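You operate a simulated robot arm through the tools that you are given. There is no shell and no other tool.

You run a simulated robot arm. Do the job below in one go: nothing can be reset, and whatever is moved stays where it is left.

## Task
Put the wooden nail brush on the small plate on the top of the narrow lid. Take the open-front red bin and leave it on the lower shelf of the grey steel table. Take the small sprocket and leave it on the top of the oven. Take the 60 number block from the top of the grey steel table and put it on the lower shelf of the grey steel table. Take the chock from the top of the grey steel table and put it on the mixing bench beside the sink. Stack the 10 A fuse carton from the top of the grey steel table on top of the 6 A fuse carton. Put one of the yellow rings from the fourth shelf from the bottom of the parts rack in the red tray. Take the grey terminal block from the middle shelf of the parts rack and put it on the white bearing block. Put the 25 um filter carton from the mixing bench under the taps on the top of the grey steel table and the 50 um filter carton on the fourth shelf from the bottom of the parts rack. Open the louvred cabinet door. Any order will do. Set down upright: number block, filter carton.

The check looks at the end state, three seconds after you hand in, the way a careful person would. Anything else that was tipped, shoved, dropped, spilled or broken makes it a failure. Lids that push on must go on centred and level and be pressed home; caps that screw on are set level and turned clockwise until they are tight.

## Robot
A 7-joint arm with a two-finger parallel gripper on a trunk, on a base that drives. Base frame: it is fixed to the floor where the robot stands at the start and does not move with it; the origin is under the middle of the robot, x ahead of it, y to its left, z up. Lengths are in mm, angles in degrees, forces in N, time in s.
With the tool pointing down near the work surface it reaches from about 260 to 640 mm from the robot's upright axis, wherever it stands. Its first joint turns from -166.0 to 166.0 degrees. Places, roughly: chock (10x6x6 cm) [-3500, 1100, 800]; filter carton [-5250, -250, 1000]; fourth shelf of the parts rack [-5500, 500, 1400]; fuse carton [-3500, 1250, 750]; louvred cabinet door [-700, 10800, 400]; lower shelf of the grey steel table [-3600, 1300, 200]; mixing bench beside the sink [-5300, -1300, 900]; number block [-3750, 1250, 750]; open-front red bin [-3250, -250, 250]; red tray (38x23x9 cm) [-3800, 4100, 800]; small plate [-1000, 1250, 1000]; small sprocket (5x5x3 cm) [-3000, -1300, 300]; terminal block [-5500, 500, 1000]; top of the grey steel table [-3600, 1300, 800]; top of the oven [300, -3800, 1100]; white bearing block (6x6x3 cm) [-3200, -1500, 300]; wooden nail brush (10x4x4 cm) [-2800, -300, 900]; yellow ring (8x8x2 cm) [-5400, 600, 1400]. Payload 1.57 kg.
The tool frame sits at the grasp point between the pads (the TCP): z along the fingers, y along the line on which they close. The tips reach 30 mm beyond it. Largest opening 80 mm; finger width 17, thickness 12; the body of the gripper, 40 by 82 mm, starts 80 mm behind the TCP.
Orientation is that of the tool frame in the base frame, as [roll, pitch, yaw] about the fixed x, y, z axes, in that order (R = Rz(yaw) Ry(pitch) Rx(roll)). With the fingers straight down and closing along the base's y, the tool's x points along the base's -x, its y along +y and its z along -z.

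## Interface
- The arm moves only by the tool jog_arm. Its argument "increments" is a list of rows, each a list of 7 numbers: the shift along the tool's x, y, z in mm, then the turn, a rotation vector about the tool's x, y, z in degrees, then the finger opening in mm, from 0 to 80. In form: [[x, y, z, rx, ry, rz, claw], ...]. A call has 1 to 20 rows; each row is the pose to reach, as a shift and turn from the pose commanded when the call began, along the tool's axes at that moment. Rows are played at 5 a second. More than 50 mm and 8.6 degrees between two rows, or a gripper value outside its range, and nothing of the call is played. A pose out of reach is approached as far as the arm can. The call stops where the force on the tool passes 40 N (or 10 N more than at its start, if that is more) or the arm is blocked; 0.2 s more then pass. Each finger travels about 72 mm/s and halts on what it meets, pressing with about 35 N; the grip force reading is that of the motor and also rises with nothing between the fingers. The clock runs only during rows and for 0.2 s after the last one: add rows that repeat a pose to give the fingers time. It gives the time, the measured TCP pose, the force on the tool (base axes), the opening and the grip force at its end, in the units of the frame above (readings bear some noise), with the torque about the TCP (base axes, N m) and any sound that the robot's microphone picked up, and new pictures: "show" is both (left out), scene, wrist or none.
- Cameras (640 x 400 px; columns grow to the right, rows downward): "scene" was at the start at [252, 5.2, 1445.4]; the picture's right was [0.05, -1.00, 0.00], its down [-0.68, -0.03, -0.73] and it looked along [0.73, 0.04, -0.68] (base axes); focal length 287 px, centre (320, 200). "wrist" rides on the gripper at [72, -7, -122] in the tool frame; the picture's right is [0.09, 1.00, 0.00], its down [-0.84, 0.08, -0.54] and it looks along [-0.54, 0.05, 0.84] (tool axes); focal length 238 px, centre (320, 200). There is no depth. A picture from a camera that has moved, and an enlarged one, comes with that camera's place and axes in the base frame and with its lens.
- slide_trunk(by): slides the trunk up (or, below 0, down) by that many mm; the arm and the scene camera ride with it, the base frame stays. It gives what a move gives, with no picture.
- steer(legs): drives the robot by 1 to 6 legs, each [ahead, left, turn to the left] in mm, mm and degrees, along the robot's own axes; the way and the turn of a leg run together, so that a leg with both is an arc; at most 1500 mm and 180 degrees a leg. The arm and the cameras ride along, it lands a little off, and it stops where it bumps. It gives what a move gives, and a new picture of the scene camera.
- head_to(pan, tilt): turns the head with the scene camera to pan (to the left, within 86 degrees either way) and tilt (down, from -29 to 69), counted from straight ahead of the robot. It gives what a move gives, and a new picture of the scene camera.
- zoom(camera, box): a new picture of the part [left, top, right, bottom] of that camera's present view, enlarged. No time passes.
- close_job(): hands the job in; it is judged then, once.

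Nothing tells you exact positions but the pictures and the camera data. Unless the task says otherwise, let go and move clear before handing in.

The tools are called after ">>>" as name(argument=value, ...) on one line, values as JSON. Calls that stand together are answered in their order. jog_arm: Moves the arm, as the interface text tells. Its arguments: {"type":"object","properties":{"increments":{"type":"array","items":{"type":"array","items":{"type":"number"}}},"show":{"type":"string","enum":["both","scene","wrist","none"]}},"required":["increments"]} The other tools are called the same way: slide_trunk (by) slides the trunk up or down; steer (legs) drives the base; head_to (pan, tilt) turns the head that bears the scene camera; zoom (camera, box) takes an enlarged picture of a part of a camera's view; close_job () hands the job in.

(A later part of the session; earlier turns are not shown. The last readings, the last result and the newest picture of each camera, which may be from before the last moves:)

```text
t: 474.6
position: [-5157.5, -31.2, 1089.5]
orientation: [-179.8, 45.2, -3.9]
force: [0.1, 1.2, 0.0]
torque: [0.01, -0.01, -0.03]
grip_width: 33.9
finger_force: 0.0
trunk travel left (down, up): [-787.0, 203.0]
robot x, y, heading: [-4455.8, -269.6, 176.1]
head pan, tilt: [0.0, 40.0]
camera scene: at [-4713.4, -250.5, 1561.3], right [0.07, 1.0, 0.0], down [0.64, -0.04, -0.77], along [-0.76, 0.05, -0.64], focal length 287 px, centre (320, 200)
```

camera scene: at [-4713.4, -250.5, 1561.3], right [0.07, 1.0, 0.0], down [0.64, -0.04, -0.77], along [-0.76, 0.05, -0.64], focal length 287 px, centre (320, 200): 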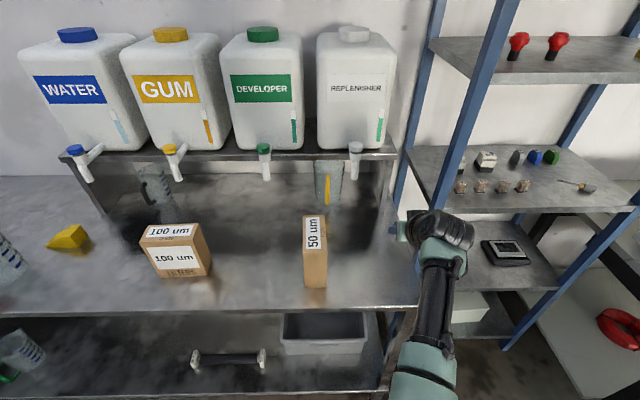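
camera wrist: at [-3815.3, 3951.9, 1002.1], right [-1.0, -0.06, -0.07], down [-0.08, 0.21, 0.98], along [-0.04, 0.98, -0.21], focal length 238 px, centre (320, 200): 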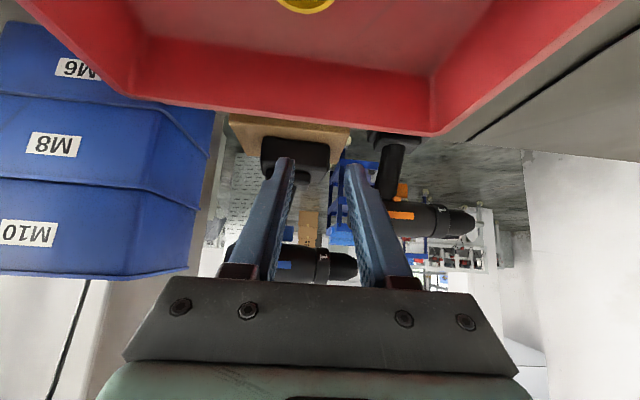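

>>> steer(legs=[[-220, 0, 3.9]])

>>> jog_arm(increments=[[0, 40, 0, 0, 0, 0, 78], [0, 80, 0, 0, 0, 0, 78], [0, 120, 0, 0, 0, 0, 78], [0, 160, 0, 0, 0, 0, 78], [0, 190, 0, 0, 0, 0, 78]], show="wrist")

```text
t: 476.2
position: [-4958.7, -86.9, 1087.4]
orientation: [180.0, 45.1, -0.1]
force: [0.1, -0.3, -0.5]
torque: [0.01, 0.04, 0.03]
grip_width: 33.7
finger_force: 0.1
trunk travel left (down, up): [-787.0, 203.0]
robot x, y, heading: [-4247.8, -275.2, -179.9]
head pan, tilt: [0.0, 40.0]
camera scene: at [-4499.9, -274.7, 1561.3], right [0.0, 1.0, 0.0], down [0.64, 0.0, -0.77], along [-0.77, 0.0, -0.64], focal length 287 px, centre (320, 200)
```

scene: 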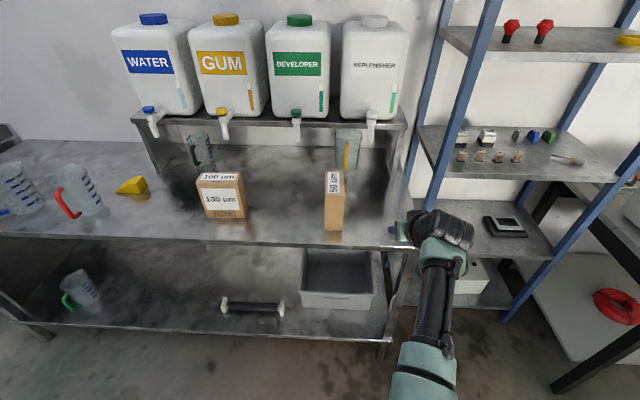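

```text
t: 477.4
position: [-4958.2, -278.4, 1088.4]
orientation: [-179.9, 45.1, -0.1]
force: [1.0, 0.1, -0.1]
torque: [0.0, 0.04, -0.02]
grip_width: 78.0
finger_force: 0.0
trunk travel left (down, up): [-787.0, 203.0]
robot x, y, heading: [-4246.2, -273.6, -179.8]
head pan, tilt: [0.0, 40.0]
camera wrist: at [-4820.3, -273.5, 1122.3], right [0.06, -1.0, -0.07], down [-0.21, -0.08, 0.97], along [-0.98, -0.05, -0.21], focal length 238 px, centre (320, 200)
```

wrist: 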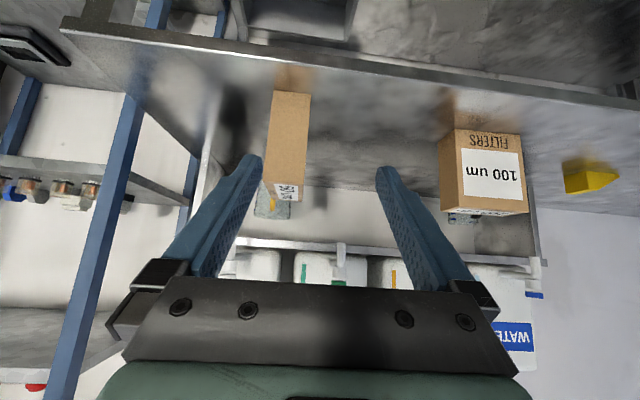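

>>> jog_arm(increments=[[30, -8, -30, 0, 0, 0, 78], [60, -16, -60, 0, 0, 0, 78], [90, -24, -90, 0, 0, 0, 78], [120, -32, -120, 0, 0, 0, 78], [150, -40, -150, 0, 0, 0, 78], [184, -45, -184, 0, 0, 0, 78]], show="none")

>>> steer(legs=[[388, 0, 0]])

>>> jog_arm(increments=[[0, 0, 0, 0, 0, 0, 78]], show="wrist")

```text
t: 478.8
position: [-4700.3, -230.4, 1085.8]
orientation: [-180.0, 45.0, 0.1]
force: [0.3, -0.6, -0.6]
torque: [0.01, 0.01, -0.03]
grip_width: 78.0
finger_force: 0.1
trunk travel left (down, up): [-787.0, 203.0]
robot x, y, heading: [-4243.7, -275.6, -179.9]
head pan, tilt: [0.0, 40.0]
```

```text
t: 481.3
position: [-5096.9, -230.9, 1086.0]
orientation: [-179.9, 45.0, 0.0]
force: [0.2, 1.3, 0.4]
torque: [0.01, 0.0, 0.0]
grip_width: 78.2
finger_force: 0.0
trunk travel left (down, up): [-787.0, 203.0]
robot x, y, heading: [-4638.2, -279.5, -179.6]
head pan, tilt: [0.0, 40.0]
camera scene: at [-4895.4, -276.2, 1561.3], right [0.0, 1.0, 0.0], down [0.64, 0.0, -0.77], along [-0.77, 0.0, -0.64], focal length 287 px, centre (320, 200)
```

scene: 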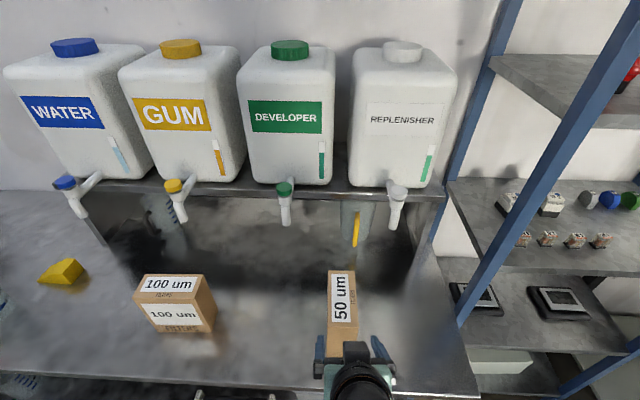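

```text
t: 481.7
position: [-5096.9, -231.6, 1085.7]
orientation: [-180.0, 45.1, 0.1]
force: [0.0, 0.4, -0.6]
torque: [0.01, 0.0, 0.0]
grip_width: 78.2
finger_force: 0.0
trunk travel left (down, up): [-787.0, 203.0]
robot x, y, heading: [-4641.1, -277.0, -179.8]
head pan, tilt: [0.0, 40.0]
camera wrist: at [-4959.0, -225.9, 1119.4], right [0.06, -1.0, -0.07], down [-0.21, -0.08, 0.98], along [-0.98, -0.05, -0.21], focal length 238 px, centre (320, 200)
```

wrist: 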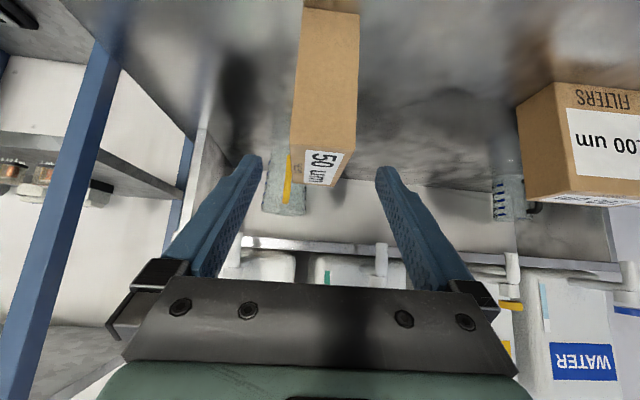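

>>> jog_arm(increments=[[2, 4, 40, 0, 0, 0, 78], [4, 4, 80, 0, 0, 0, 78]], show="wrist")

```text
t: 482.3
position: [-5151.9, -235.0, 1024.2]
orientation: [-179.7, 45.0, 0.1]
force: [0.3, -0.6, -0.1]
torque: [0.03, -0.01, -0.01]
grip_width: 78.1
finger_force: 0.1
trunk travel left (down, up): [-787.0, 203.0]
robot x, y, heading: [-4638.3, -276.1, -179.7]
head pan, tilt: [0.0, 40.0]
camera wrist: at [-5015.0, -229.0, 1058.5], right [0.06, -1.0, -0.07], down [-0.21, -0.08, 0.97], along [-0.98, -0.05, -0.21], focal length 238 px, centre (320, 200)
```

wrist: 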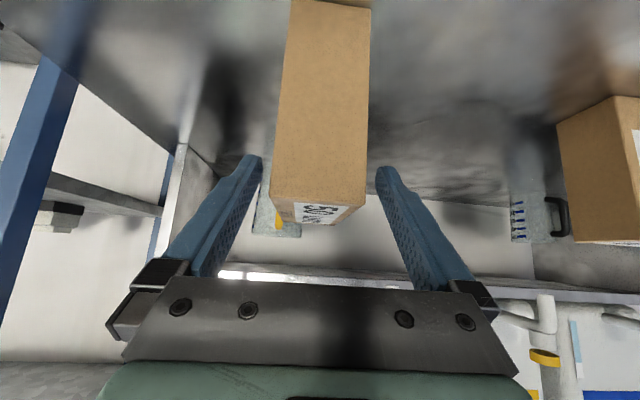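

>>> jog_arm(increments=[[0, 0, 30, 0, 0, 0, 78], [0, 0, 63, 0, 0, 0, 78], [0, 0, 63, 0, 0, 0, 66], [0, 0, 63, 0, 0, 0, 56], [0, 0, 63, 0, 0, 0, 45], [0, 0, 63, 0, 0, 0, 45], [0, 0, 63, 0, 0, 0, 45]], show="none")

>>> slide_trunk(by=120)

```text
t: 483.9
position: [-5195.4, -236.2, 982.3]
orientation: [-180.0, 45.1, 0.0]
force: [0.2, 2.0, 0.7]
torque: [0.17, 0.3, -0.19]
grip_width: 60.0
finger_force: 35.3
trunk travel left (down, up): [-787.0, 203.0]
robot x, y, heading: [-4640.5, -274.6, -179.9]
head pan, tilt: [0.0, 40.0]
```

```text
t: 485.4
position: [-5195.9, -235.6, 1101.8]
orientation: [-179.9, 45.1, 0.0]
force: [0.2, 0.2, -6.1]
torque: [0.01, -0.12, 0.01]
grip_width: 60.1
finger_force: 35.6
trunk travel left (down, up): [-907.0, 83.0]
robot x, y, heading: [-4637.6, -276.1, -179.7]
head pan, tilt: [0.0, 40.0]
```

>>> steer(legs=[[-430, 0, 0]])

>>> slide_trunk(by=78)

>>> jog_arm(increments=[[-30, 0, -30, 0, 0, 0, 45], [-60, 0, -60, 0, 0, 0, 45], [-90, 0, -90, 0, 0, 0, 45], [-120, 0, -120, 0, 0, 0, 45], [-150, 0, -150, 0, 0, 0, 45], [-180, 0, -180, 0, 0, 0, 45], [-210, 0, -210, 0, 0, 0, 45], [-238, 0, -238, 0, 0, 0, 45]], show="none")

>>> steer(legs=[[0, -710, 0]])

>>> jog_arm(increments=[[0, 0, 0, 0, 0, 0, 45]], show="both")

```text
t: 488.0
position: [-4771.4, -235.7, 1102.2]
orientation: [-179.9, 45.0, 0.4]
force: [0.3, -0.5, -5.2]
torque: [0.01, -0.11, -0.02]
grip_width: 60.1
finger_force: 35.0
trunk travel left (down, up): [-907.0, 83.0]
robot x, y, heading: [-4217.8, -272.2, -179.3]
head pan, tilt: [0.0, 40.0]
camera scene: at [-4472.7, -274.8, 1681.1], right [-0.01, 1.0, 0.0], down [0.64, 0.01, -0.77], along [-0.77, -0.01, -0.64], focal length 287 px, centre (320, 200)
```

scene: 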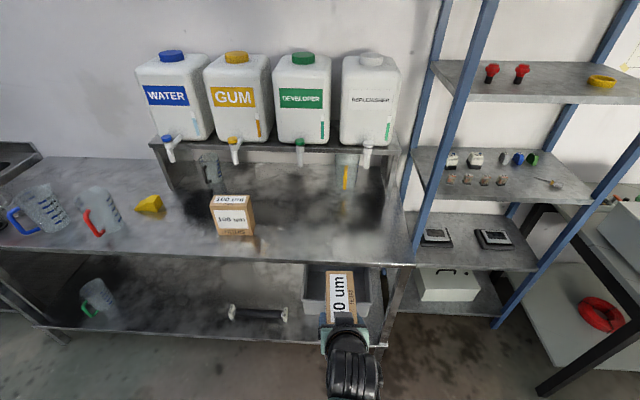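

```text
t: 489.1
position: [-4771.2, -235.6, 1180.3]
orientation: [-179.9, 45.0, 0.3]
force: [-0.5, -0.5, -5.2]
torque: [-0.02, -0.13, 0.03]
grip_width: 59.7
finger_force: 34.8
trunk travel left (down, up): [-985.0, 5.0]
robot x, y, heading: [-4218.7, -270.7, -179.2]
head pan, tilt: [0.0, 40.0]
```

```text
t: 490.9
position: [-4771.5, -234.6, 1516.9]
orientation: [-179.9, 45.0, 0.3]
force: [-0.5, -0.3, -4.5]
torque: [0.05, -0.09, 0.02]
grip_width: 60.0
finger_force: 34.6
trunk travel left (down, up): [-985.0, 5.0]
robot x, y, heading: [-4216.3, -274.1, -179.5]
head pan, tilt: [0.0, 40.0]
```

```text
t: 494.9
position: [-4780.9, 483.8, 1518.1]
orientation: [-179.8, 45.0, 0.8]
force: [-0.2, -0.2, -5.0]
torque: [0.02, -0.11, 0.0]
grip_width: 60.1
finger_force: 35.2
trunk travel left (down, up): [-985.0, 5.0]
robot x, y, heading: [-4228.4, 451.9, -179.2]
head pan, tilt: [0.0, 40.0]
camera scene: at [-4481.2, 446.5, 1759.2], right [-0.02, 1.0, 0.0], down [0.64, 0.01, -0.77], along [-0.77, -0.01, -0.64], focal length 287 px, centre (320, 200)
```

scene: 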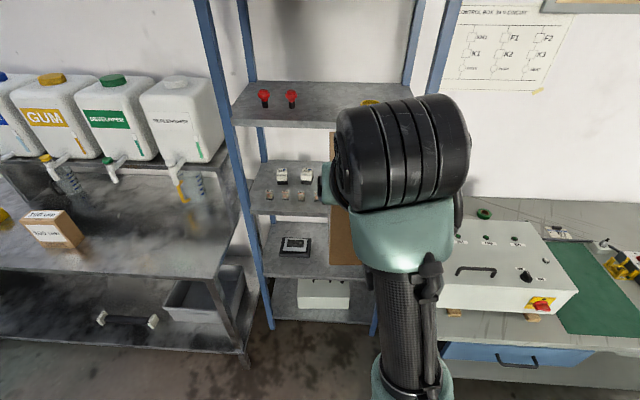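

```text
t: 495.3
position: [-4780.8, 483.2, 1516.2]
orientation: [-179.9, 45.0, 0.8]
force: [0.4, 0.0, -5.2]
torque: [0.04, -0.13, -0.01]
grip_width: 59.9
finger_force: 35.2
trunk travel left (down, up): [-985.0, 5.0]
robot x, y, heading: [-4224.6, 450.5, -179.1]
head pan, tilt: [0.0, 40.0]
camera scene: at [-4481.2, 446.6, 1759.2], right [-0.02, 1.0, 0.0], down [0.64, 0.01, -0.77], along [-0.77, -0.01, -0.64], focal length 287 px, centre (320, 200)
camera wrist: at [-4643.6, 491.6, 1550.9], right [0.08, -0.99, -0.07], down [-0.21, -0.08, 0.97], along [-0.97, -0.06, -0.21], focal length 238 px, centre (320, 200)
```

scene: 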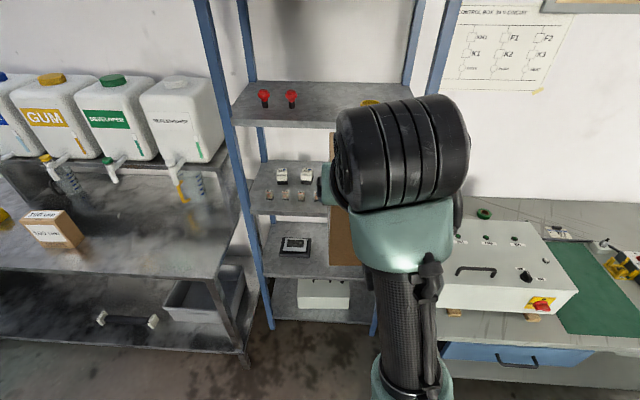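
wrist: 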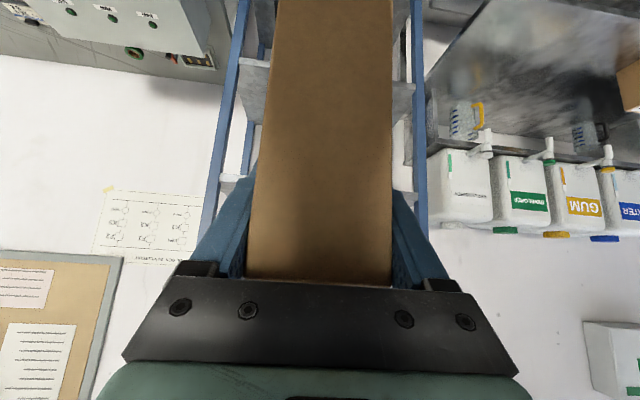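

Rack slot centre: between knob 2 (y≈336) and ring 2 (y≈597) → y≈459. Approach in two stages.

>>> steer(legs=[[400, 15, -0.8]])

>>> jog_arm(increments=[[0, 0, 0, 0, 0, 0, 45]], show="wrist")

```text
t: 497.8
position: [-5175.3, 472.2, 1517.3]
orientation: [-179.9, 45.0, 0.3]
force: [0.1, 0.2, -4.4]
torque: [0.02, -0.13, -0.01]
grip_width: 59.7
finger_force: 35.0
trunk travel left (down, up): [-985.0, 5.0]
robot x, y, heading: [-4622.3, 433.8, -180.0]
head pan, tilt: [0.0, 40.0]
camera scene: at [-4875.1, 430.9, 1759.4], right [-0.01, 1.0, 0.0], down [0.64, 0.0, -0.77], along [-0.77, 0.0, -0.64], focal length 287 px, centre (320, 200)
```

scene: 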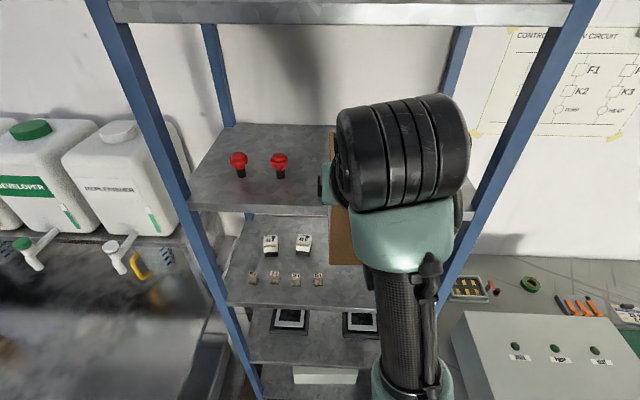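

```text
t: 498.2
position: [-5175.8, 470.9, 1517.4]
orientation: [-180.0, 44.8, 0.3]
force: [-0.2, -0.2, -4.5]
torque: [0.0, -0.12, -0.04]
grip_width: 60.2
finger_force: 35.0
trunk travel left (down, up): [-985.0, 5.0]
robot x, y, heading: [-4622.0, 432.3, -179.8]
head pan, tilt: [0.0, 40.0]
camera wrist: at [-5037.4, 477.5, 1551.2], right [0.07, -1.0, -0.07], down [-0.21, -0.08, 0.97], along [-0.98, -0.05, -0.21], focal length 238 px, centre (320, 200)
```

wrist: 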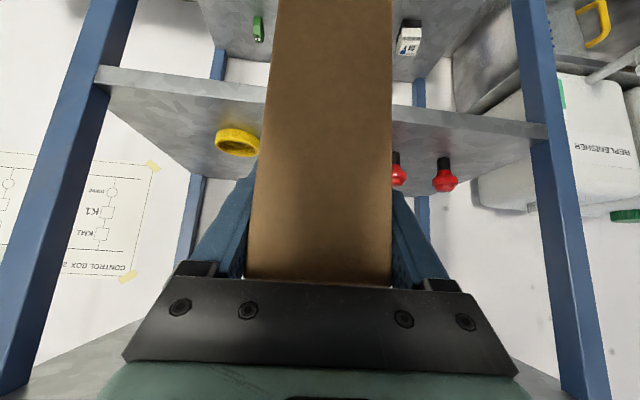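

>>> jog_arm(increments=[[0, 10, 0, 0, 0, 0, 45]], show="none")

>>> steer(legs=[[188, 0, 0]])

>>> jog_arm(increments=[[0, 0, 0, 0, 0, 0, 45]], show="wrist")

```text
t: 498.6
position: [-5175.0, 461.5, 1517.3]
orientation: [-180.0, 44.8, 0.1]
force: [0.1, 1.0, -4.1]
torque: [0.05, -0.15, 0.04]
grip_width: 59.8
finger_force: 35.3
trunk travel left (down, up): [-985.0, 5.0]
robot x, y, heading: [-4618.1, 430.7, -179.9]
head pan, tilt: [0.0, 40.0]
```

```text
t: 500.1
position: [-5361.8, 460.9, 1518.4]
orientation: [-179.9, 45.0, 0.2]
force: [0.1, 0.5, -5.6]
torque: [-0.02, -0.13, -0.03]
grip_width: 59.8
finger_force: 35.0
trunk travel left (down, up): [-985.0, 5.0]
robot x, y, heading: [-4808.2, 431.2, -179.6]
head pan, tilt: [0.0, 40.0]
camera scene: at [-5061.8, 430.3, 1759.6], right [0.0, 1.0, 0.0], down [0.64, 0.0, -0.77], along [-0.77, 0.0, -0.64], focal length 287 px, centre (320, 200)
```

scene: 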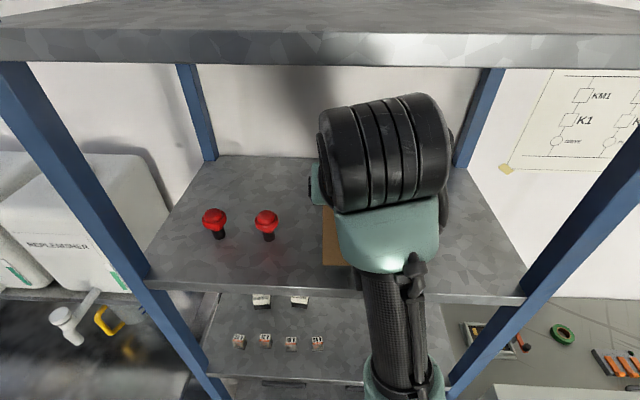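

```text
t: 500.5
position: [-5359.9, 461.6, 1517.3]
orientation: [-179.9, 44.8, -0.1]
force: [0.6, 0.8, -4.3]
torque: [-0.01, -0.09, 0.0]
grip_width: 60.1
finger_force: 34.7
trunk travel left (down, up): [-985.0, 5.0]
robot x, y, heading: [-4811.6, 425.3, -179.7]
head pan, tilt: [0.0, 40.0]
camera wrist: at [-5223.5, 467.6, 1551.7], right [0.06, -1.0, -0.07], down [-0.21, -0.08, 0.97], along [-0.98, -0.05, -0.21], focal length 238 px, centre (320, 200)
```

wrist: 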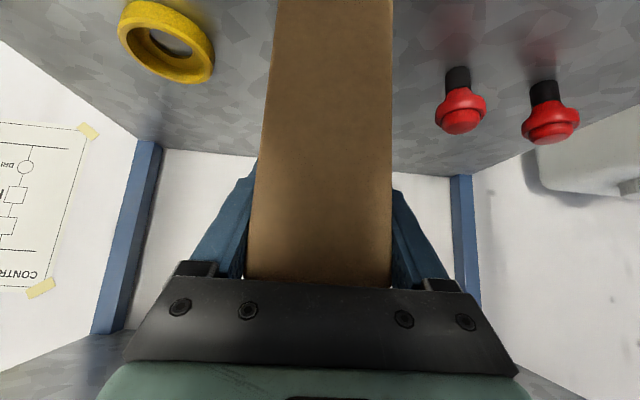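

>>> slide_trunk(by=-28)

>>> slide_trunk(by=-4)

>>> slide_trunk(by=-3)

>>> slide_trunk(by=-2)

```text
t: 501.2
position: [-5363.4, 462.0, 1488.6]
orientation: [-179.9, 45.1, 0.0]
force: [-0.5, 0.3, -5.2]
torque: [0.02, -0.1, -0.05]
grip_width: 59.7
finger_force: 35.4
trunk travel left (down, up): [-957.0, 33.0]
robot x, y, heading: [-4800.1, 426.9, -179.9]
head pan, tilt: [0.0, 40.0]
```

```text
t: 501.8
position: [-5362.8, 461.5, 1485.9]
orientation: [-180.0, 45.0, 0.1]
force: [-0.6, 0.3, -6.0]
torque: [-0.02, -0.1, 0.01]
grip_width: 59.8
finger_force: 35.2
trunk travel left (down, up): [-953.0, 37.0]
robot x, y, heading: [-4807.2, 430.9, -179.9]
head pan, tilt: [0.0, 40.0]
```

```text
t: 502.3
position: [-5362.5, 461.0, 1481.6]
orientation: [-179.9, 45.0, 0.1]
force: [0.7, -0.2, -4.8]
torque: [0.01, -0.1, -0.01]
grip_width: 60.0
finger_force: 34.8
trunk travel left (down, up): [-950.0, 40.0]
robot x, y, heading: [-4808.0, 430.7, -179.8]
head pan, tilt: [0.0, 40.0]
```

```text
t: 502.8
position: [-5362.6, 461.7, 1481.7]
orientation: [-179.9, 45.1, -0.1]
force: [-0.2, 0.2, 3.6]
torque: [-0.26, -0.36, -0.02]
grip_width: 59.8
finger_force: 35.0
trunk travel left (down, up): [-948.0, 42.0]
robot x, y, heading: [-4805.3, 431.2, -179.9]
head pan, tilt: [0.0, 40.0]
```

Contact with the shelf. Release and retract along the tool axis.

>>> jog_arm(increments=[[0, 0, 0, 0, 0, 0, 62], [0, 0, 0, 0, 0, 0, 70], [0, 0, 0, 0, 0, 0, 76], [0, 0, 0, 0, 0, 0, 76], [0, 0, -30, 0, 0, 0, 76], [0, 0, -70, 0, 0, 0, 76]], show="wrist")

```text
t: 504.2
position: [-5312.4, 463.1, 1532.5]
orientation: [-179.9, 45.0, 0.1]
force: [0.6, 0.1, -0.2]
torque: [0.04, 0.02, 0.03]
grip_width: 76.0
finger_force: 0.1
trunk travel left (down, up): [-948.0, 42.0]
robot x, y, heading: [-4804.5, 431.3, -179.8]
head pan, tilt: [0.0, 40.0]
camera wrist: at [-5174.5, 469.1, 1566.4], right [0.06, -1.0, -0.07], down [-0.21, -0.08, 0.97], along [-0.98, -0.05, -0.21], focal length 238 px, centre (320, 200)
```

wrist: 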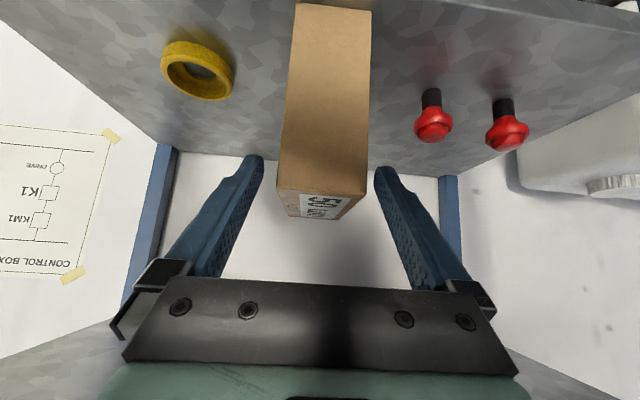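

The 50 um carton stands on the 4th shelf. Next the grey terminal: back off and lower to look at the 3rd shelf.

>>> steer(legs=[[-330, 0, 0]])

>>> slide_trunk(by=-330)

>>> jog_arm(increments=[[0, 0, 0, 0, 0, 0, 50]], show="both")

```text
t: 506.4
position: [-4987.1, 463.0, 1531.8]
orientation: [-180.0, 45.0, 0.5]
force: [-0.1, 0.9, 0.5]
torque: [-0.02, -0.02, -0.02]
grip_width: 75.5
finger_force: 0.0
trunk travel left (down, up): [-948.0, 42.0]
robot x, y, heading: [-4483.1, 433.4, -179.6]
head pan, tilt: [0.0, 40.0]
camera scene: at [-4737.1, 431.1, 1722.2], right [-0.01, 1.0, 0.0], down [0.64, 0.01, -0.77], along [-0.77, -0.01, -0.64], focal length 287 px, centre (320, 200)
```

scene: 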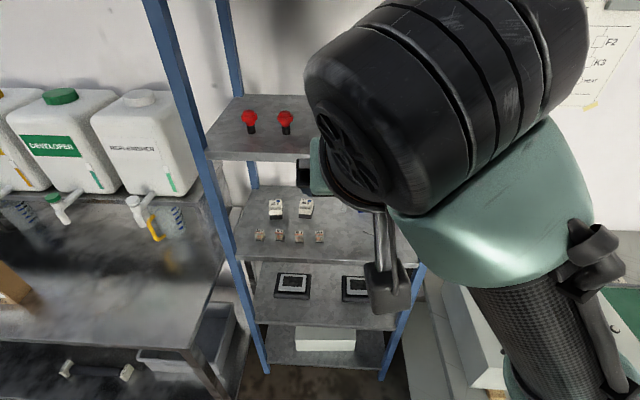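

```text
t: 509.6
position: [-4987.6, 462.6, 1202.7]
orientation: [-179.9, 45.0, 0.3]
force: [-0.5, -0.1, 0.0]
torque: [-0.02, -0.02, 0.0]
grip_width: 76.1
finger_force: 0.1
trunk travel left (down, up): [-618.0, 372.0]
robot x, y, heading: [-4484.5, 435.6, -179.3]
head pan, tilt: [0.0, 40.0]
```

```text
t: 510.0
position: [-4986.9, 461.8, 1203.1]
orientation: [-179.9, 45.0, 0.4]
force: [0.0, -0.1, 0.2]
torque: [-0.03, 0.0, 0.0]
grip_width: 50.1
finger_force: 0.1
trunk travel left (down, up): [-618.0, 372.0]
robot x, y, heading: [-4482.6, 433.1, -179.5]
head pan, tilt: [0.0, 40.0]
camera scene: at [-4736.2, 431.1, 1392.3], right [-0.01, 1.0, 0.0], down [0.64, 0.01, -0.77], along [-0.77, -0.01, -0.64], focal length 287 px, centre (320, 200)
camera wrist: at [-4849.2, 468.9, 1236.2], right [0.07, -1.0, -0.07], down [-0.21, -0.08, 0.97], along [-0.98, -0.05, -0.21], focal length 238 px, centre (320, 200)
```

scene: 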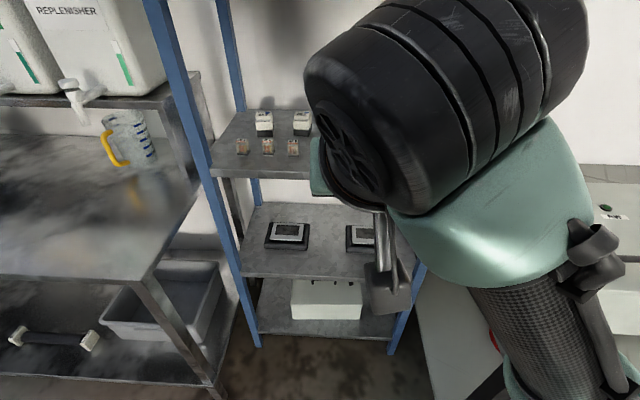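
wrist: 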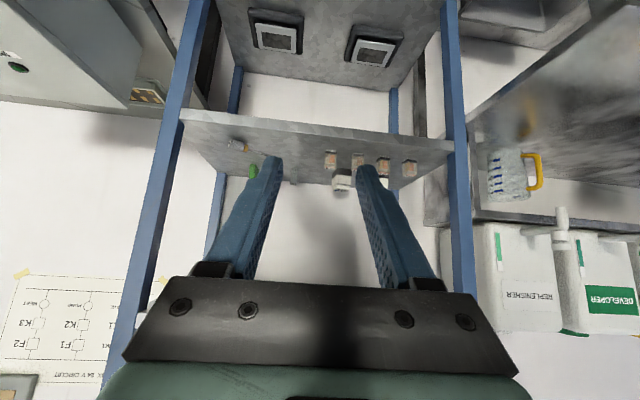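

>>> jog_arm(increments=[[30, 0, 30, 0, 0, 0, 50], [60, 0, 60, 0, 0, 0, 50], [90, 0, 90, 0, 0, 0, 50], [120, 0, 120, 0, 0, 0, 50], [150, 0, 150, 0, 0, 0, 50], [177, 0, 177, 0, 0, 0, 50]], show="none")

>>> slide_trunk(by=200)

>>> steer(legs=[[200, -30, -0.5]])

>>> jog_arm(increments=[[0, 0, 0, 0, 0, 0, 50]], show="wrist")

```text
t: 511.4
position: [-4986.8, 461.8, 952.0]
orientation: [-179.7, 45.0, 0.5]
force: [0.0, 0.3, 0.6]
torque: [0.01, 0.01, -0.02]
grip_width: 50.2
finger_force: 0.0
trunk travel left (down, up): [-618.0, 372.0]
robot x, y, heading: [-4484.0, 432.2, -179.8]
head pan, tilt: [0.0, 40.0]
```

```text
t: 513.6
position: [-4987.8, 462.7, 1150.9]
orientation: [-179.8, 45.1, 0.4]
force: [0.1, -0.8, -1.7]
torque: [0.02, 0.02, 0.01]
grip_width: 50.1
finger_force: 0.1
trunk travel left (down, up): [-818.0, 172.0]
robot x, y, heading: [-4480.8, 433.3, -179.3]
head pan, tilt: [0.0, 40.0]
```

```text
t: 515.2
position: [-5185.6, 495.1, 1151.6]
orientation: [-179.9, 45.1, -0.2]
force: [-1.0, -1.0, 0.5]
torque: [0.0, -0.01, 0.0]
grip_width: 50.1
finger_force: 0.1
trunk travel left (down, up): [-818.0, 172.0]
robot x, y, heading: [-4676.5, 458.2, -179.8]
head pan, tilt: [0.0, 40.0]
camera scene: at [-4934.1, 462.7, 1592.3], right [0.0, 1.0, 0.0], down [0.64, 0.0, -0.77], along [-0.77, 0.0, -0.64], focal length 287 px, centre (320, 200)
```

scene: 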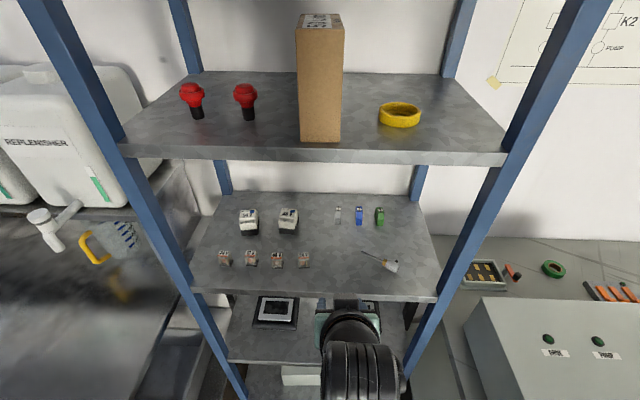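

```text
t: 515.6
position: [-5183.8, 496.0, 1150.5]
orientation: [-179.8, 45.0, -0.1]
force: [0.3, 0.7, -0.7]
torque: [-0.01, -0.01, -0.01]
grip_width: 50.2
finger_force: 0.1
trunk travel left (down, up): [-818.0, 172.0]
robot x, y, heading: [-4677.9, 460.3, -179.8]
head pan, tilt: [0.0, 40.0]
camera wrist: at [-5046.6, 501.5, 1185.9], right [0.06, -1.0, -0.07], down [-0.21, -0.08, 0.97], along [-0.98, -0.05, -0.21], focal length 238 px, centre (320, 200)
```

wrist: 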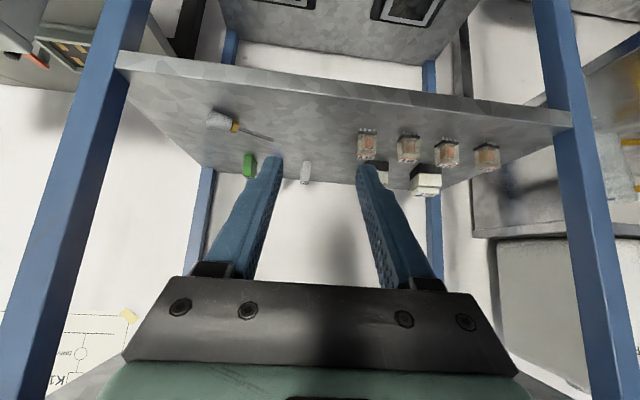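

>>> zoom(camera="wrist", box=[220, 90, 420, 210])

>>> zoom(camera="scene", box=[270, 180, 450, 310])

```text
3.20 times, centred on (320, 150) of wrist
camera zoom: at [-5046.6, 501.5, 1185.9], right [0.06, -1.0, -0.07], down [-0.21, -0.08, 0.97], along [-0.98, -0.05, -0.21], focal length 763 px, centre (320, 360)
```

zoom: 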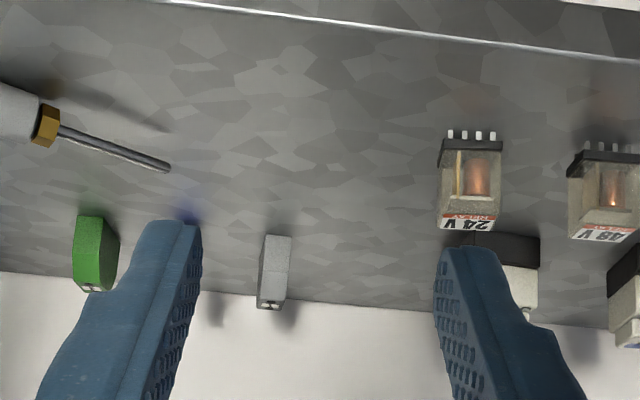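

```text
3.08 times, centred on (360, 245) of scene
camera zoom: at [-4933.2, 462.6, 1592.5], right [0.0, 1.0, 0.0], down [0.64, 0.0, -0.77], along [-0.77, 0.0, -0.64], focal length 884 px, centre (197, 62)
```

zoom: 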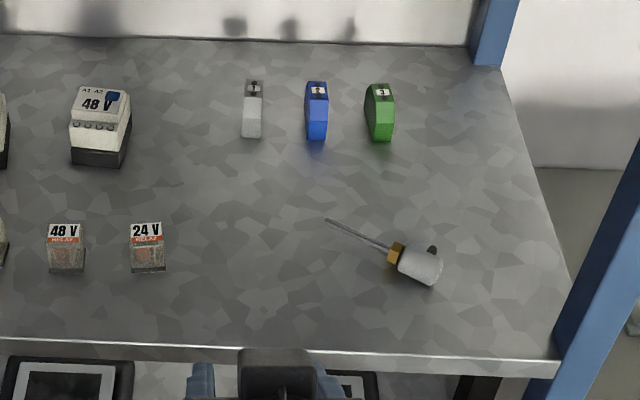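

Grey terminal: front-bottom at (-5535, 512, 998), about 18 wide x 30 deep x 45 high. Drive in and line up along the 45° axis.

>>> steer(legs=[[195, 0, 0]])

>>> jog_arm(increments=[[0, -7, 0, 0, 0, 0, 36], [0, -14, 0, 0, 0, 0, 36]], show="wrist")

>>> zoom(camera="wrist", box=[200, 60, 440, 210])

```text
t: 517.2
position: [-5373.2, 496.6, 1151.5]
orientation: [-179.9, 45.0, -0.2]
force: [-0.4, 0.9, -0.5]
torque: [0.0, 0.0, -0.01]
grip_width: 49.9
finger_force: 0.0
trunk travel left (down, up): [-818.0, 172.0]
robot x, y, heading: [-4870.3, 459.3, 180.0]
head pan, tilt: [0.0, 40.0]
camera scene: at [-5123.4, 462.8, 1592.3], right [0.0, 1.0, 0.0], down [0.64, 0.0, -0.77], along [-0.77, 0.0, -0.64], focal length 287 px, centre (320, 200)
```

scene: 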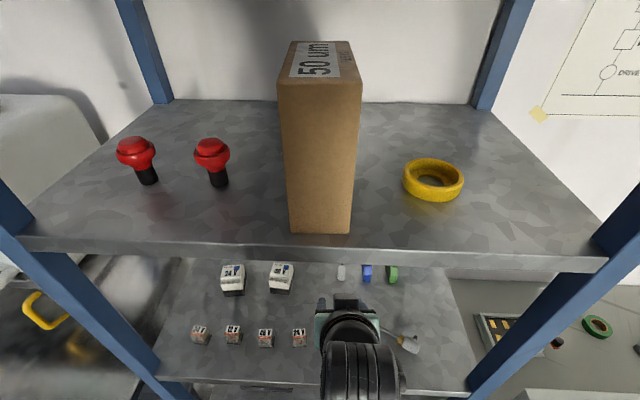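

```text
t: 517.8
position: [-5372.8, 510.1, 1152.1]
orientation: [-179.9, 45.0, -0.1]
force: [0.2, 0.3, 0.8]
torque: [-0.01, -0.01, -0.03]
grip_width: 36.1
finger_force: 0.0
trunk travel left (down, up): [-818.0, 172.0]
robot x, y, heading: [-4866.2, 463.0, 179.9]
head pan, tilt: [0.0, 40.0]
camera wrist: at [-5235.2, 515.5, 1186.2], right [0.06, -1.0, -0.07], down [-0.21, -0.08, 0.97], along [-0.98, -0.05, -0.21], focal length 238 px, centre (320, 200)
```

wrist: 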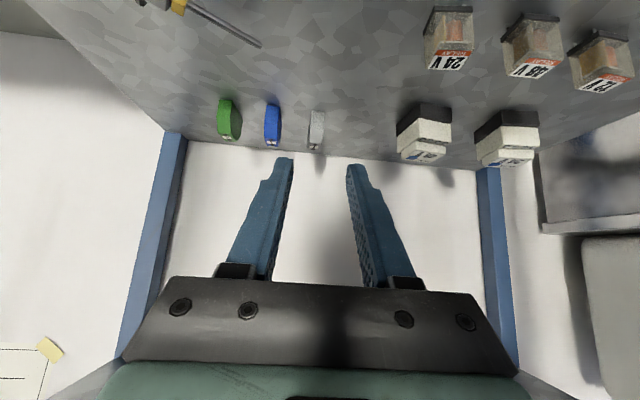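

```text
2.67 times, centred on (320, 135) of wrist
camera zoom: at [-5235.2, 515.5, 1186.2], right [0.06, -1.0, -0.07], down [-0.21, -0.08, 0.97], along [-0.98, -0.05, -0.21], focal length 636 px, centre (320, 373)
```

zoom: 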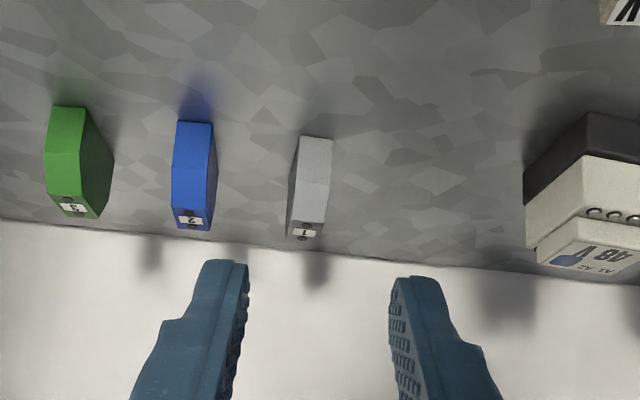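

>>> jog_arm(increments=[[-18, 0, 20, 0, 0, 0, 36], [-35, -1, 60, 0, 0, 0, 36], [-35, -1, 105, 0, 0, 0, 36], [-35, -1, 150, 0, 0, 0, 36]], show="wrist")

>>> zoom(camera="wrist", box=[200, 60, 440, 210])

```text
t: 518.8
position: [-5506.4, 511.2, 1070.1]
orientation: [-179.9, 45.0, -0.3]
force: [-0.5, -0.2, -0.2]
torque: [0.0, 0.02, 0.04]
grip_width: 35.9
finger_force: 0.0
trunk travel left (down, up): [-818.0, 172.0]
robot x, y, heading: [-4865.8, 462.9, 180.2]
head pan, tilt: [0.0, 40.0]
camera wrist: at [-5369.4, 516.2, 1104.0], right [0.06, -1.0, -0.07], down [-0.21, -0.08, 0.97], along [-0.98, -0.05, -0.21], focal length 238 px, centre (320, 200)
```

wrist: 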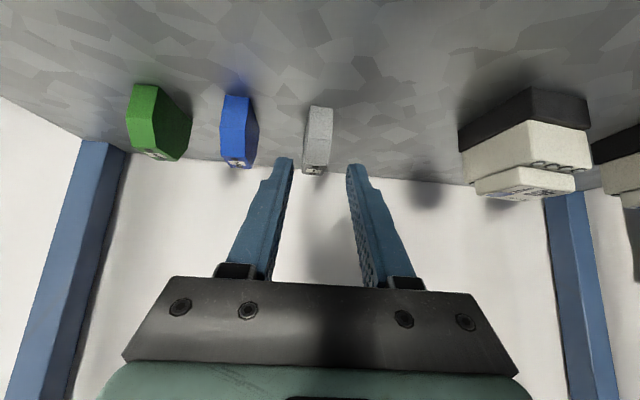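

```text
2.67 times, centred on (320, 135) of wrist
camera zoom: at [-5369.4, 516.2, 1104.0], right [0.06, -1.0, -0.07], down [-0.21, -0.08, 0.97], along [-0.98, -0.05, -0.21], focal length 636 px, centre (320, 373)
```

zoom: 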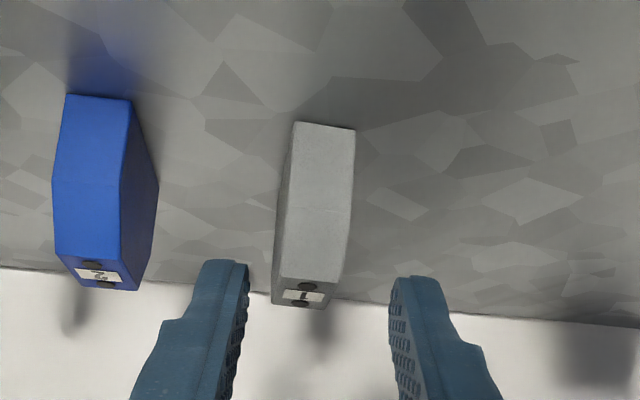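

>>> jog_arm(increments=[[0, 0, 20, 0, 0, 0, 36], [0, 0, 40, 0, 0, 0, 36], [0, 0, 54, 0, 0, 0, 36], [0, 0, 54, 0, 0, 0, 28], [0, 0, 54, 0, 0, 0, 20], [0, 0, 54, 0, 0, 0, 12], [0, 0, 54, 0, 0, 0, 8]], show="wrist")

>>> zoom(camera="wrist", box=[200, 60, 440, 210])

```text
t: 520.4
position: [-5544.4, 511.7, 1031.1]
orientation: [-179.9, 45.0, -0.1]
force: [0.3, -0.2, 0.5]
torque: [0.01, 0.03, 0.0]
grip_width: 17.2
finger_force: 32.1
trunk travel left (down, up): [-818.0, 172.0]
robot x, y, heading: [-4868.6, 460.4, 180.3]
head pan, tilt: [0.0, 40.0]
camera wrist: at [-5406.3, 517.1, 1065.5], right [0.06, -1.0, -0.07], down [-0.21, -0.08, 0.97], along [-0.98, -0.05, -0.21], focal length 238 px, centre (320, 200)
```

wrist: 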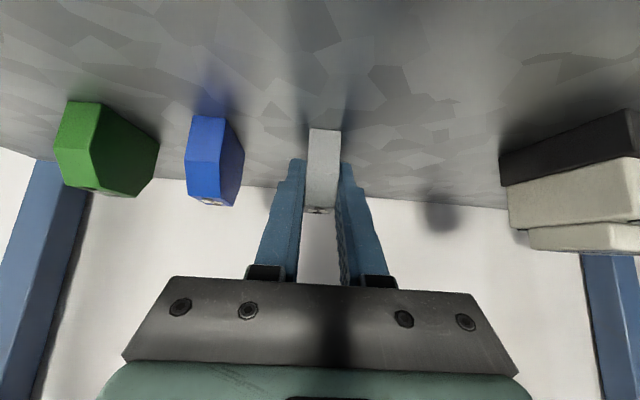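

```text
2.67 times, centred on (320, 135) of wrist
camera zoom: at [-5406.3, 517.1, 1065.5], right [0.06, -1.0, -0.07], down [-0.21, -0.08, 0.97], along [-0.98, -0.05, -0.21], focal length 636 px, centre (320, 373)
```

zoom: 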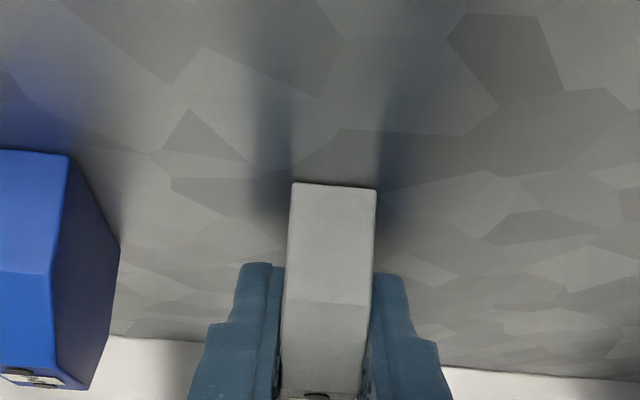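

>>> jog_arm(increments=[[-14, 0, -14, 0, 0, 0, 8], [-28, 0, -28, 0, 0, 0, 8], [-42, 0, -42, 0, 0, 0, 8]], show="none")

>>> steer(legs=[[-430, 0, 0]])

>>> head_to(pan=60, tilt=30)

```text
t: 521.2
position: [-5540.1, 513.0, 1089.9]
orientation: [-179.9, 45.1, -0.3]
force: [0.2, 0.0, -0.3]
torque: [0.02, -0.01, -0.01]
grip_width: 17.2
finger_force: 31.8
trunk travel left (down, up): [-818.0, 172.0]
robot x, y, heading: [-4868.6, 457.8, 180.2]
head pan, tilt: [0.0, 40.0]
```

```text
t: 523.8
position: [-5102.2, 511.8, 1088.9]
orientation: [-179.9, 45.0, -0.2]
force: [-0.2, -0.3, -0.1]
torque: [0.04, -0.03, -0.02]
grip_width: 17.0
finger_force: 32.1
trunk travel left (down, up): [-818.0, 172.0]
robot x, y, heading: [-4430.7, 461.9, 180.1]
head pan, tilt: [0.0, 40.0]
camera scene: at [-4684.1, 462.8, 1592.3], right [0.0, 1.0, 0.0], down [0.64, 0.0, -0.77], along [-0.77, 0.0, -0.64], focal length 287 px, centre (320, 200)
```

scene: 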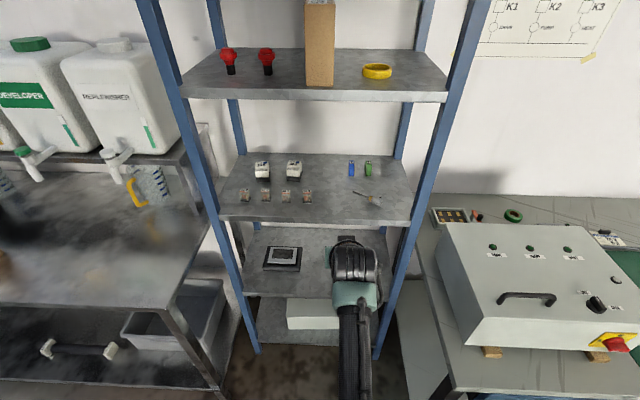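

```text
t: 525.1
position: [-5102.7, 512.5, 1090.3]
orientation: [-179.9, 45.0, -0.2]
force: [0.6, 0.5, -0.3]
torque: [0.0, -0.04, 0.0]
grip_width: 17.0
finger_force: 32.0
trunk travel left (down, up): [-818.0, 172.0]
robot x, y, heading: [-4425.6, 462.3, 180.1]
head pan, tilt: [60.0, 30.0]
camera scene: at [-4644.6, 384.5, 1607.6], right [-0.87, 0.5, 0.0], down [0.25, 0.43, -0.87], along [-0.43, -0.75, -0.5], focal length 287 px, centre (320, 200)
```

scene: 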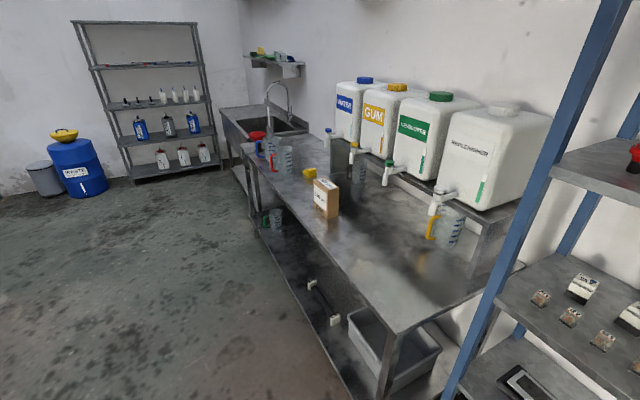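

Terminal in hand. I turn to face +x and go to the west end of the blue bench that holds the bearing block.

>>> steer(legs=[[0, 0, 180], [0, -1500, 0]])

>>> head_to(pan=0, tilt=25)

```text
t: 540.1
position: [-3675.0, -1068.2, 1090.4]
orientation: [-179.9, 45.0, -176.4]
force: [0.3, -0.2, 1.0]
torque: [-0.02, -0.01, 0.03]
grip_width: 17.2
finger_force: 31.9
trunk travel left (down, up): [-818.0, 172.0]
robot x, y, heading: [-4349.2, -1060.7, 3.7]
head pan, tilt: [60.0, 30.0]
camera scene: at [-4141.8, -968.9, 1607.7], right [0.9, -0.44, 0.0], down [-0.22, -0.45, -0.87], along [0.38, 0.78, -0.5], focal length 287 px, centre (320, 200)
```

scene: 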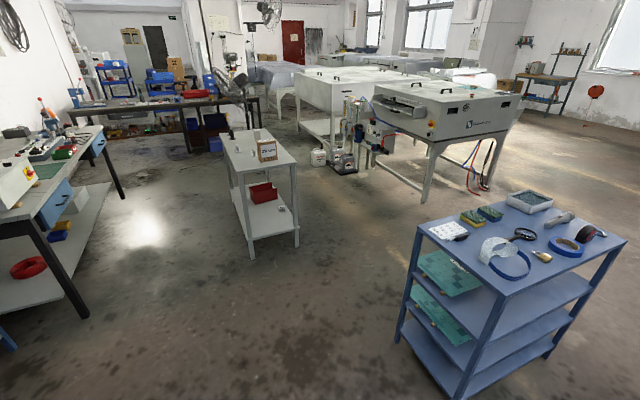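

```text
t: 541.4
position: [-3675.8, -1069.0, 1090.2]
orientation: [-179.9, 45.0, -176.5]
force: [0.7, 0.0, -0.1]
torque: [0.01, 0.02, 0.0]
grip_width: 16.9
finger_force: 32.8
trunk travel left (down, up): [-818.0, 172.0]
robot x, y, heading: [-4349.0, -1061.4, 3.7]
head pan, tilt: [0.0, 25.0]
camera scene: at [-4089.9, -1043.9, 1615.6], right [0.07, -1.0, 0.0], down [-0.42, -0.03, -0.91], along [0.9, 0.06, -0.42], focal length 287 px, centre (320, 200)
```

scene: 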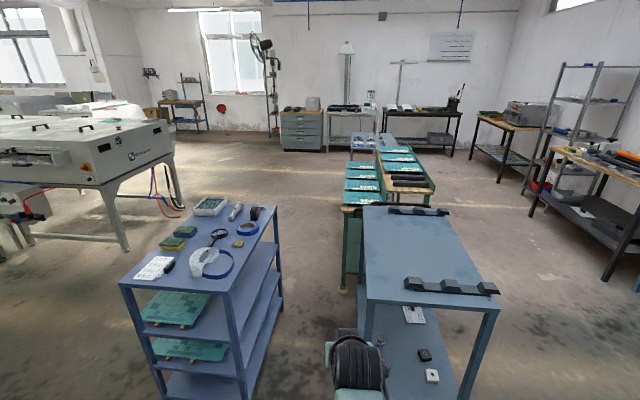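

>>> zoom(camera="scene", box=[340, 200, 520, 400])

```text
2.00 times, centred on (430, 300) of scene
camera zoom: at [-4089.9, -1043.9, 1615.6], right [0.07, -1.0, 0.0], down [-0.42, -0.03, -0.91], along [0.9, 0.06, -0.42], focal length 574 px, centre (100, 0)
```

zoom: 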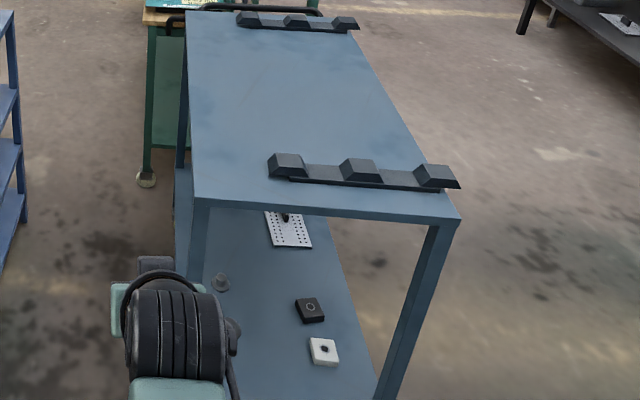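

The white bearing block is at about (-3205, -1501, 330), near the bench's west end. I line up, lower the trunk and creep in.

>>> steer(legs=[[0, -425, -3.7]])

>>> slide_trunk(by=-400)

>>> slide_trunk(by=-230)

>>> jog_arm(increments=[[0, 0, 0, 0, 0, 0, 8]], show="both")

```text
t: 544.0
position: [-3662.9, -1533.8, 1091.5]
orientation: [-179.9, 45.0, -180.0]
force: [-0.1, 0.4, -0.3]
torque: [0.0, -0.01, 0.03]
grip_width: 17.3
finger_force: 32.8
trunk travel left (down, up): [-818.0, 172.0]
robot x, y, heading: [-4339.1, -1486.0, 0.0]
head pan, tilt: [0.0, 25.0]
camera scene: at [-4075.1, -1483.6, 1615.6], right [0.0, -1.0, 0.0], down [-0.42, 0.0, -0.91], along [0.91, 0.0, -0.42], focal length 287 px, centre (320, 200)
```

scene: 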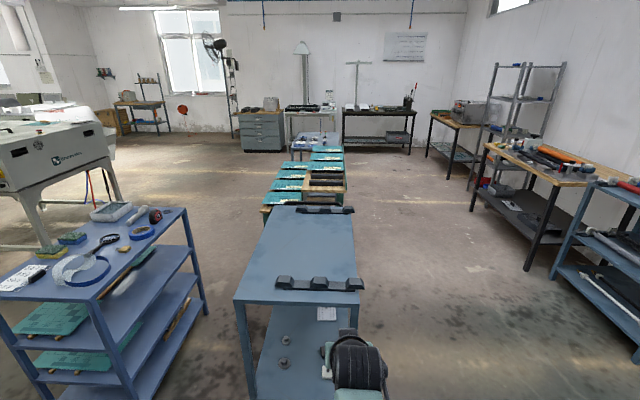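

```text
t: 547.8
position: [-3662.1, -1533.2, 691.2]
orientation: [-180.0, 45.0, 179.9]
force: [-0.9, 1.2, -0.6]
torque: [-0.03, 0.02, 0.0]
grip_width: 17.4
finger_force: 32.2
trunk travel left (down, up): [-418.0, 572.0]
robot x, y, heading: [-4336.3, -1484.2, 0.1]
head pan, tilt: [0.0, 25.0]
```

```text
t: 550.2
position: [-3662.5, -1533.2, 460.9]
orientation: [-179.9, 45.0, 180.0]
force: [-0.3, 0.4, -0.2]
torque: [0.0, -0.04, 0.01]
grip_width: 16.9
finger_force: 32.0
trunk travel left (down, up): [-188.0, 802.0]
robot x, y, heading: [-4336.9, -1484.6, 0.1]
head pan, tilt: [0.0, 25.0]
```

```text
t: 550.6
position: [-3662.6, -1533.7, 460.9]
orientation: [-179.9, 44.9, 180.0]
force: [0.2, 0.4, -1.1]
torque: [-0.02, -0.01, -0.03]
grip_width: 17.4
finger_force: 32.0
trunk travel left (down, up): [-188.0, 802.0]
robot x, y, heading: [-4339.1, -1487.1, 0.3]
head pan, tilt: [0.0, 25.0]
camera scene: at [-4075.2, -1483.6, 985.6], right [0.0, -1.0, 0.0], down [-0.42, 0.0, -0.91], along [0.91, 0.0, -0.42], focal length 287 px, centre (320, 200)
camera wrist: at [-3799.4, -1541.0, 494.3], right [-0.06, 1.0, -0.07], down [0.21, 0.08, 0.97], along [0.98, 0.05, -0.21], focal length 238 px, centre (320, 200)
```

scene: 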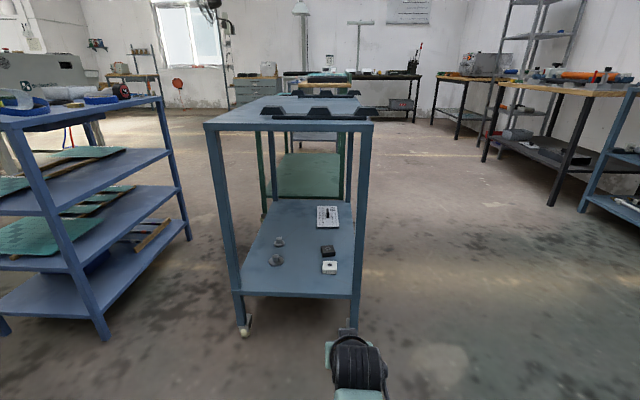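
wrist: 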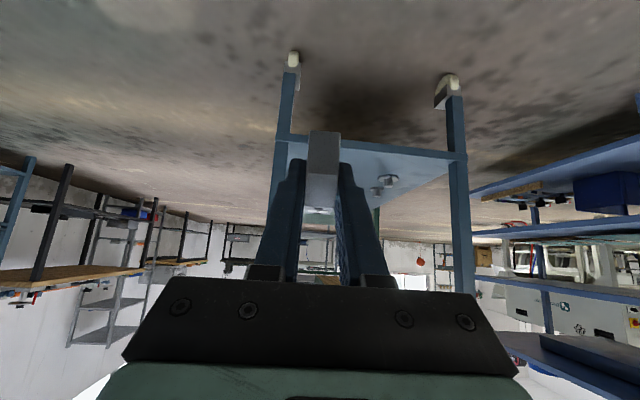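

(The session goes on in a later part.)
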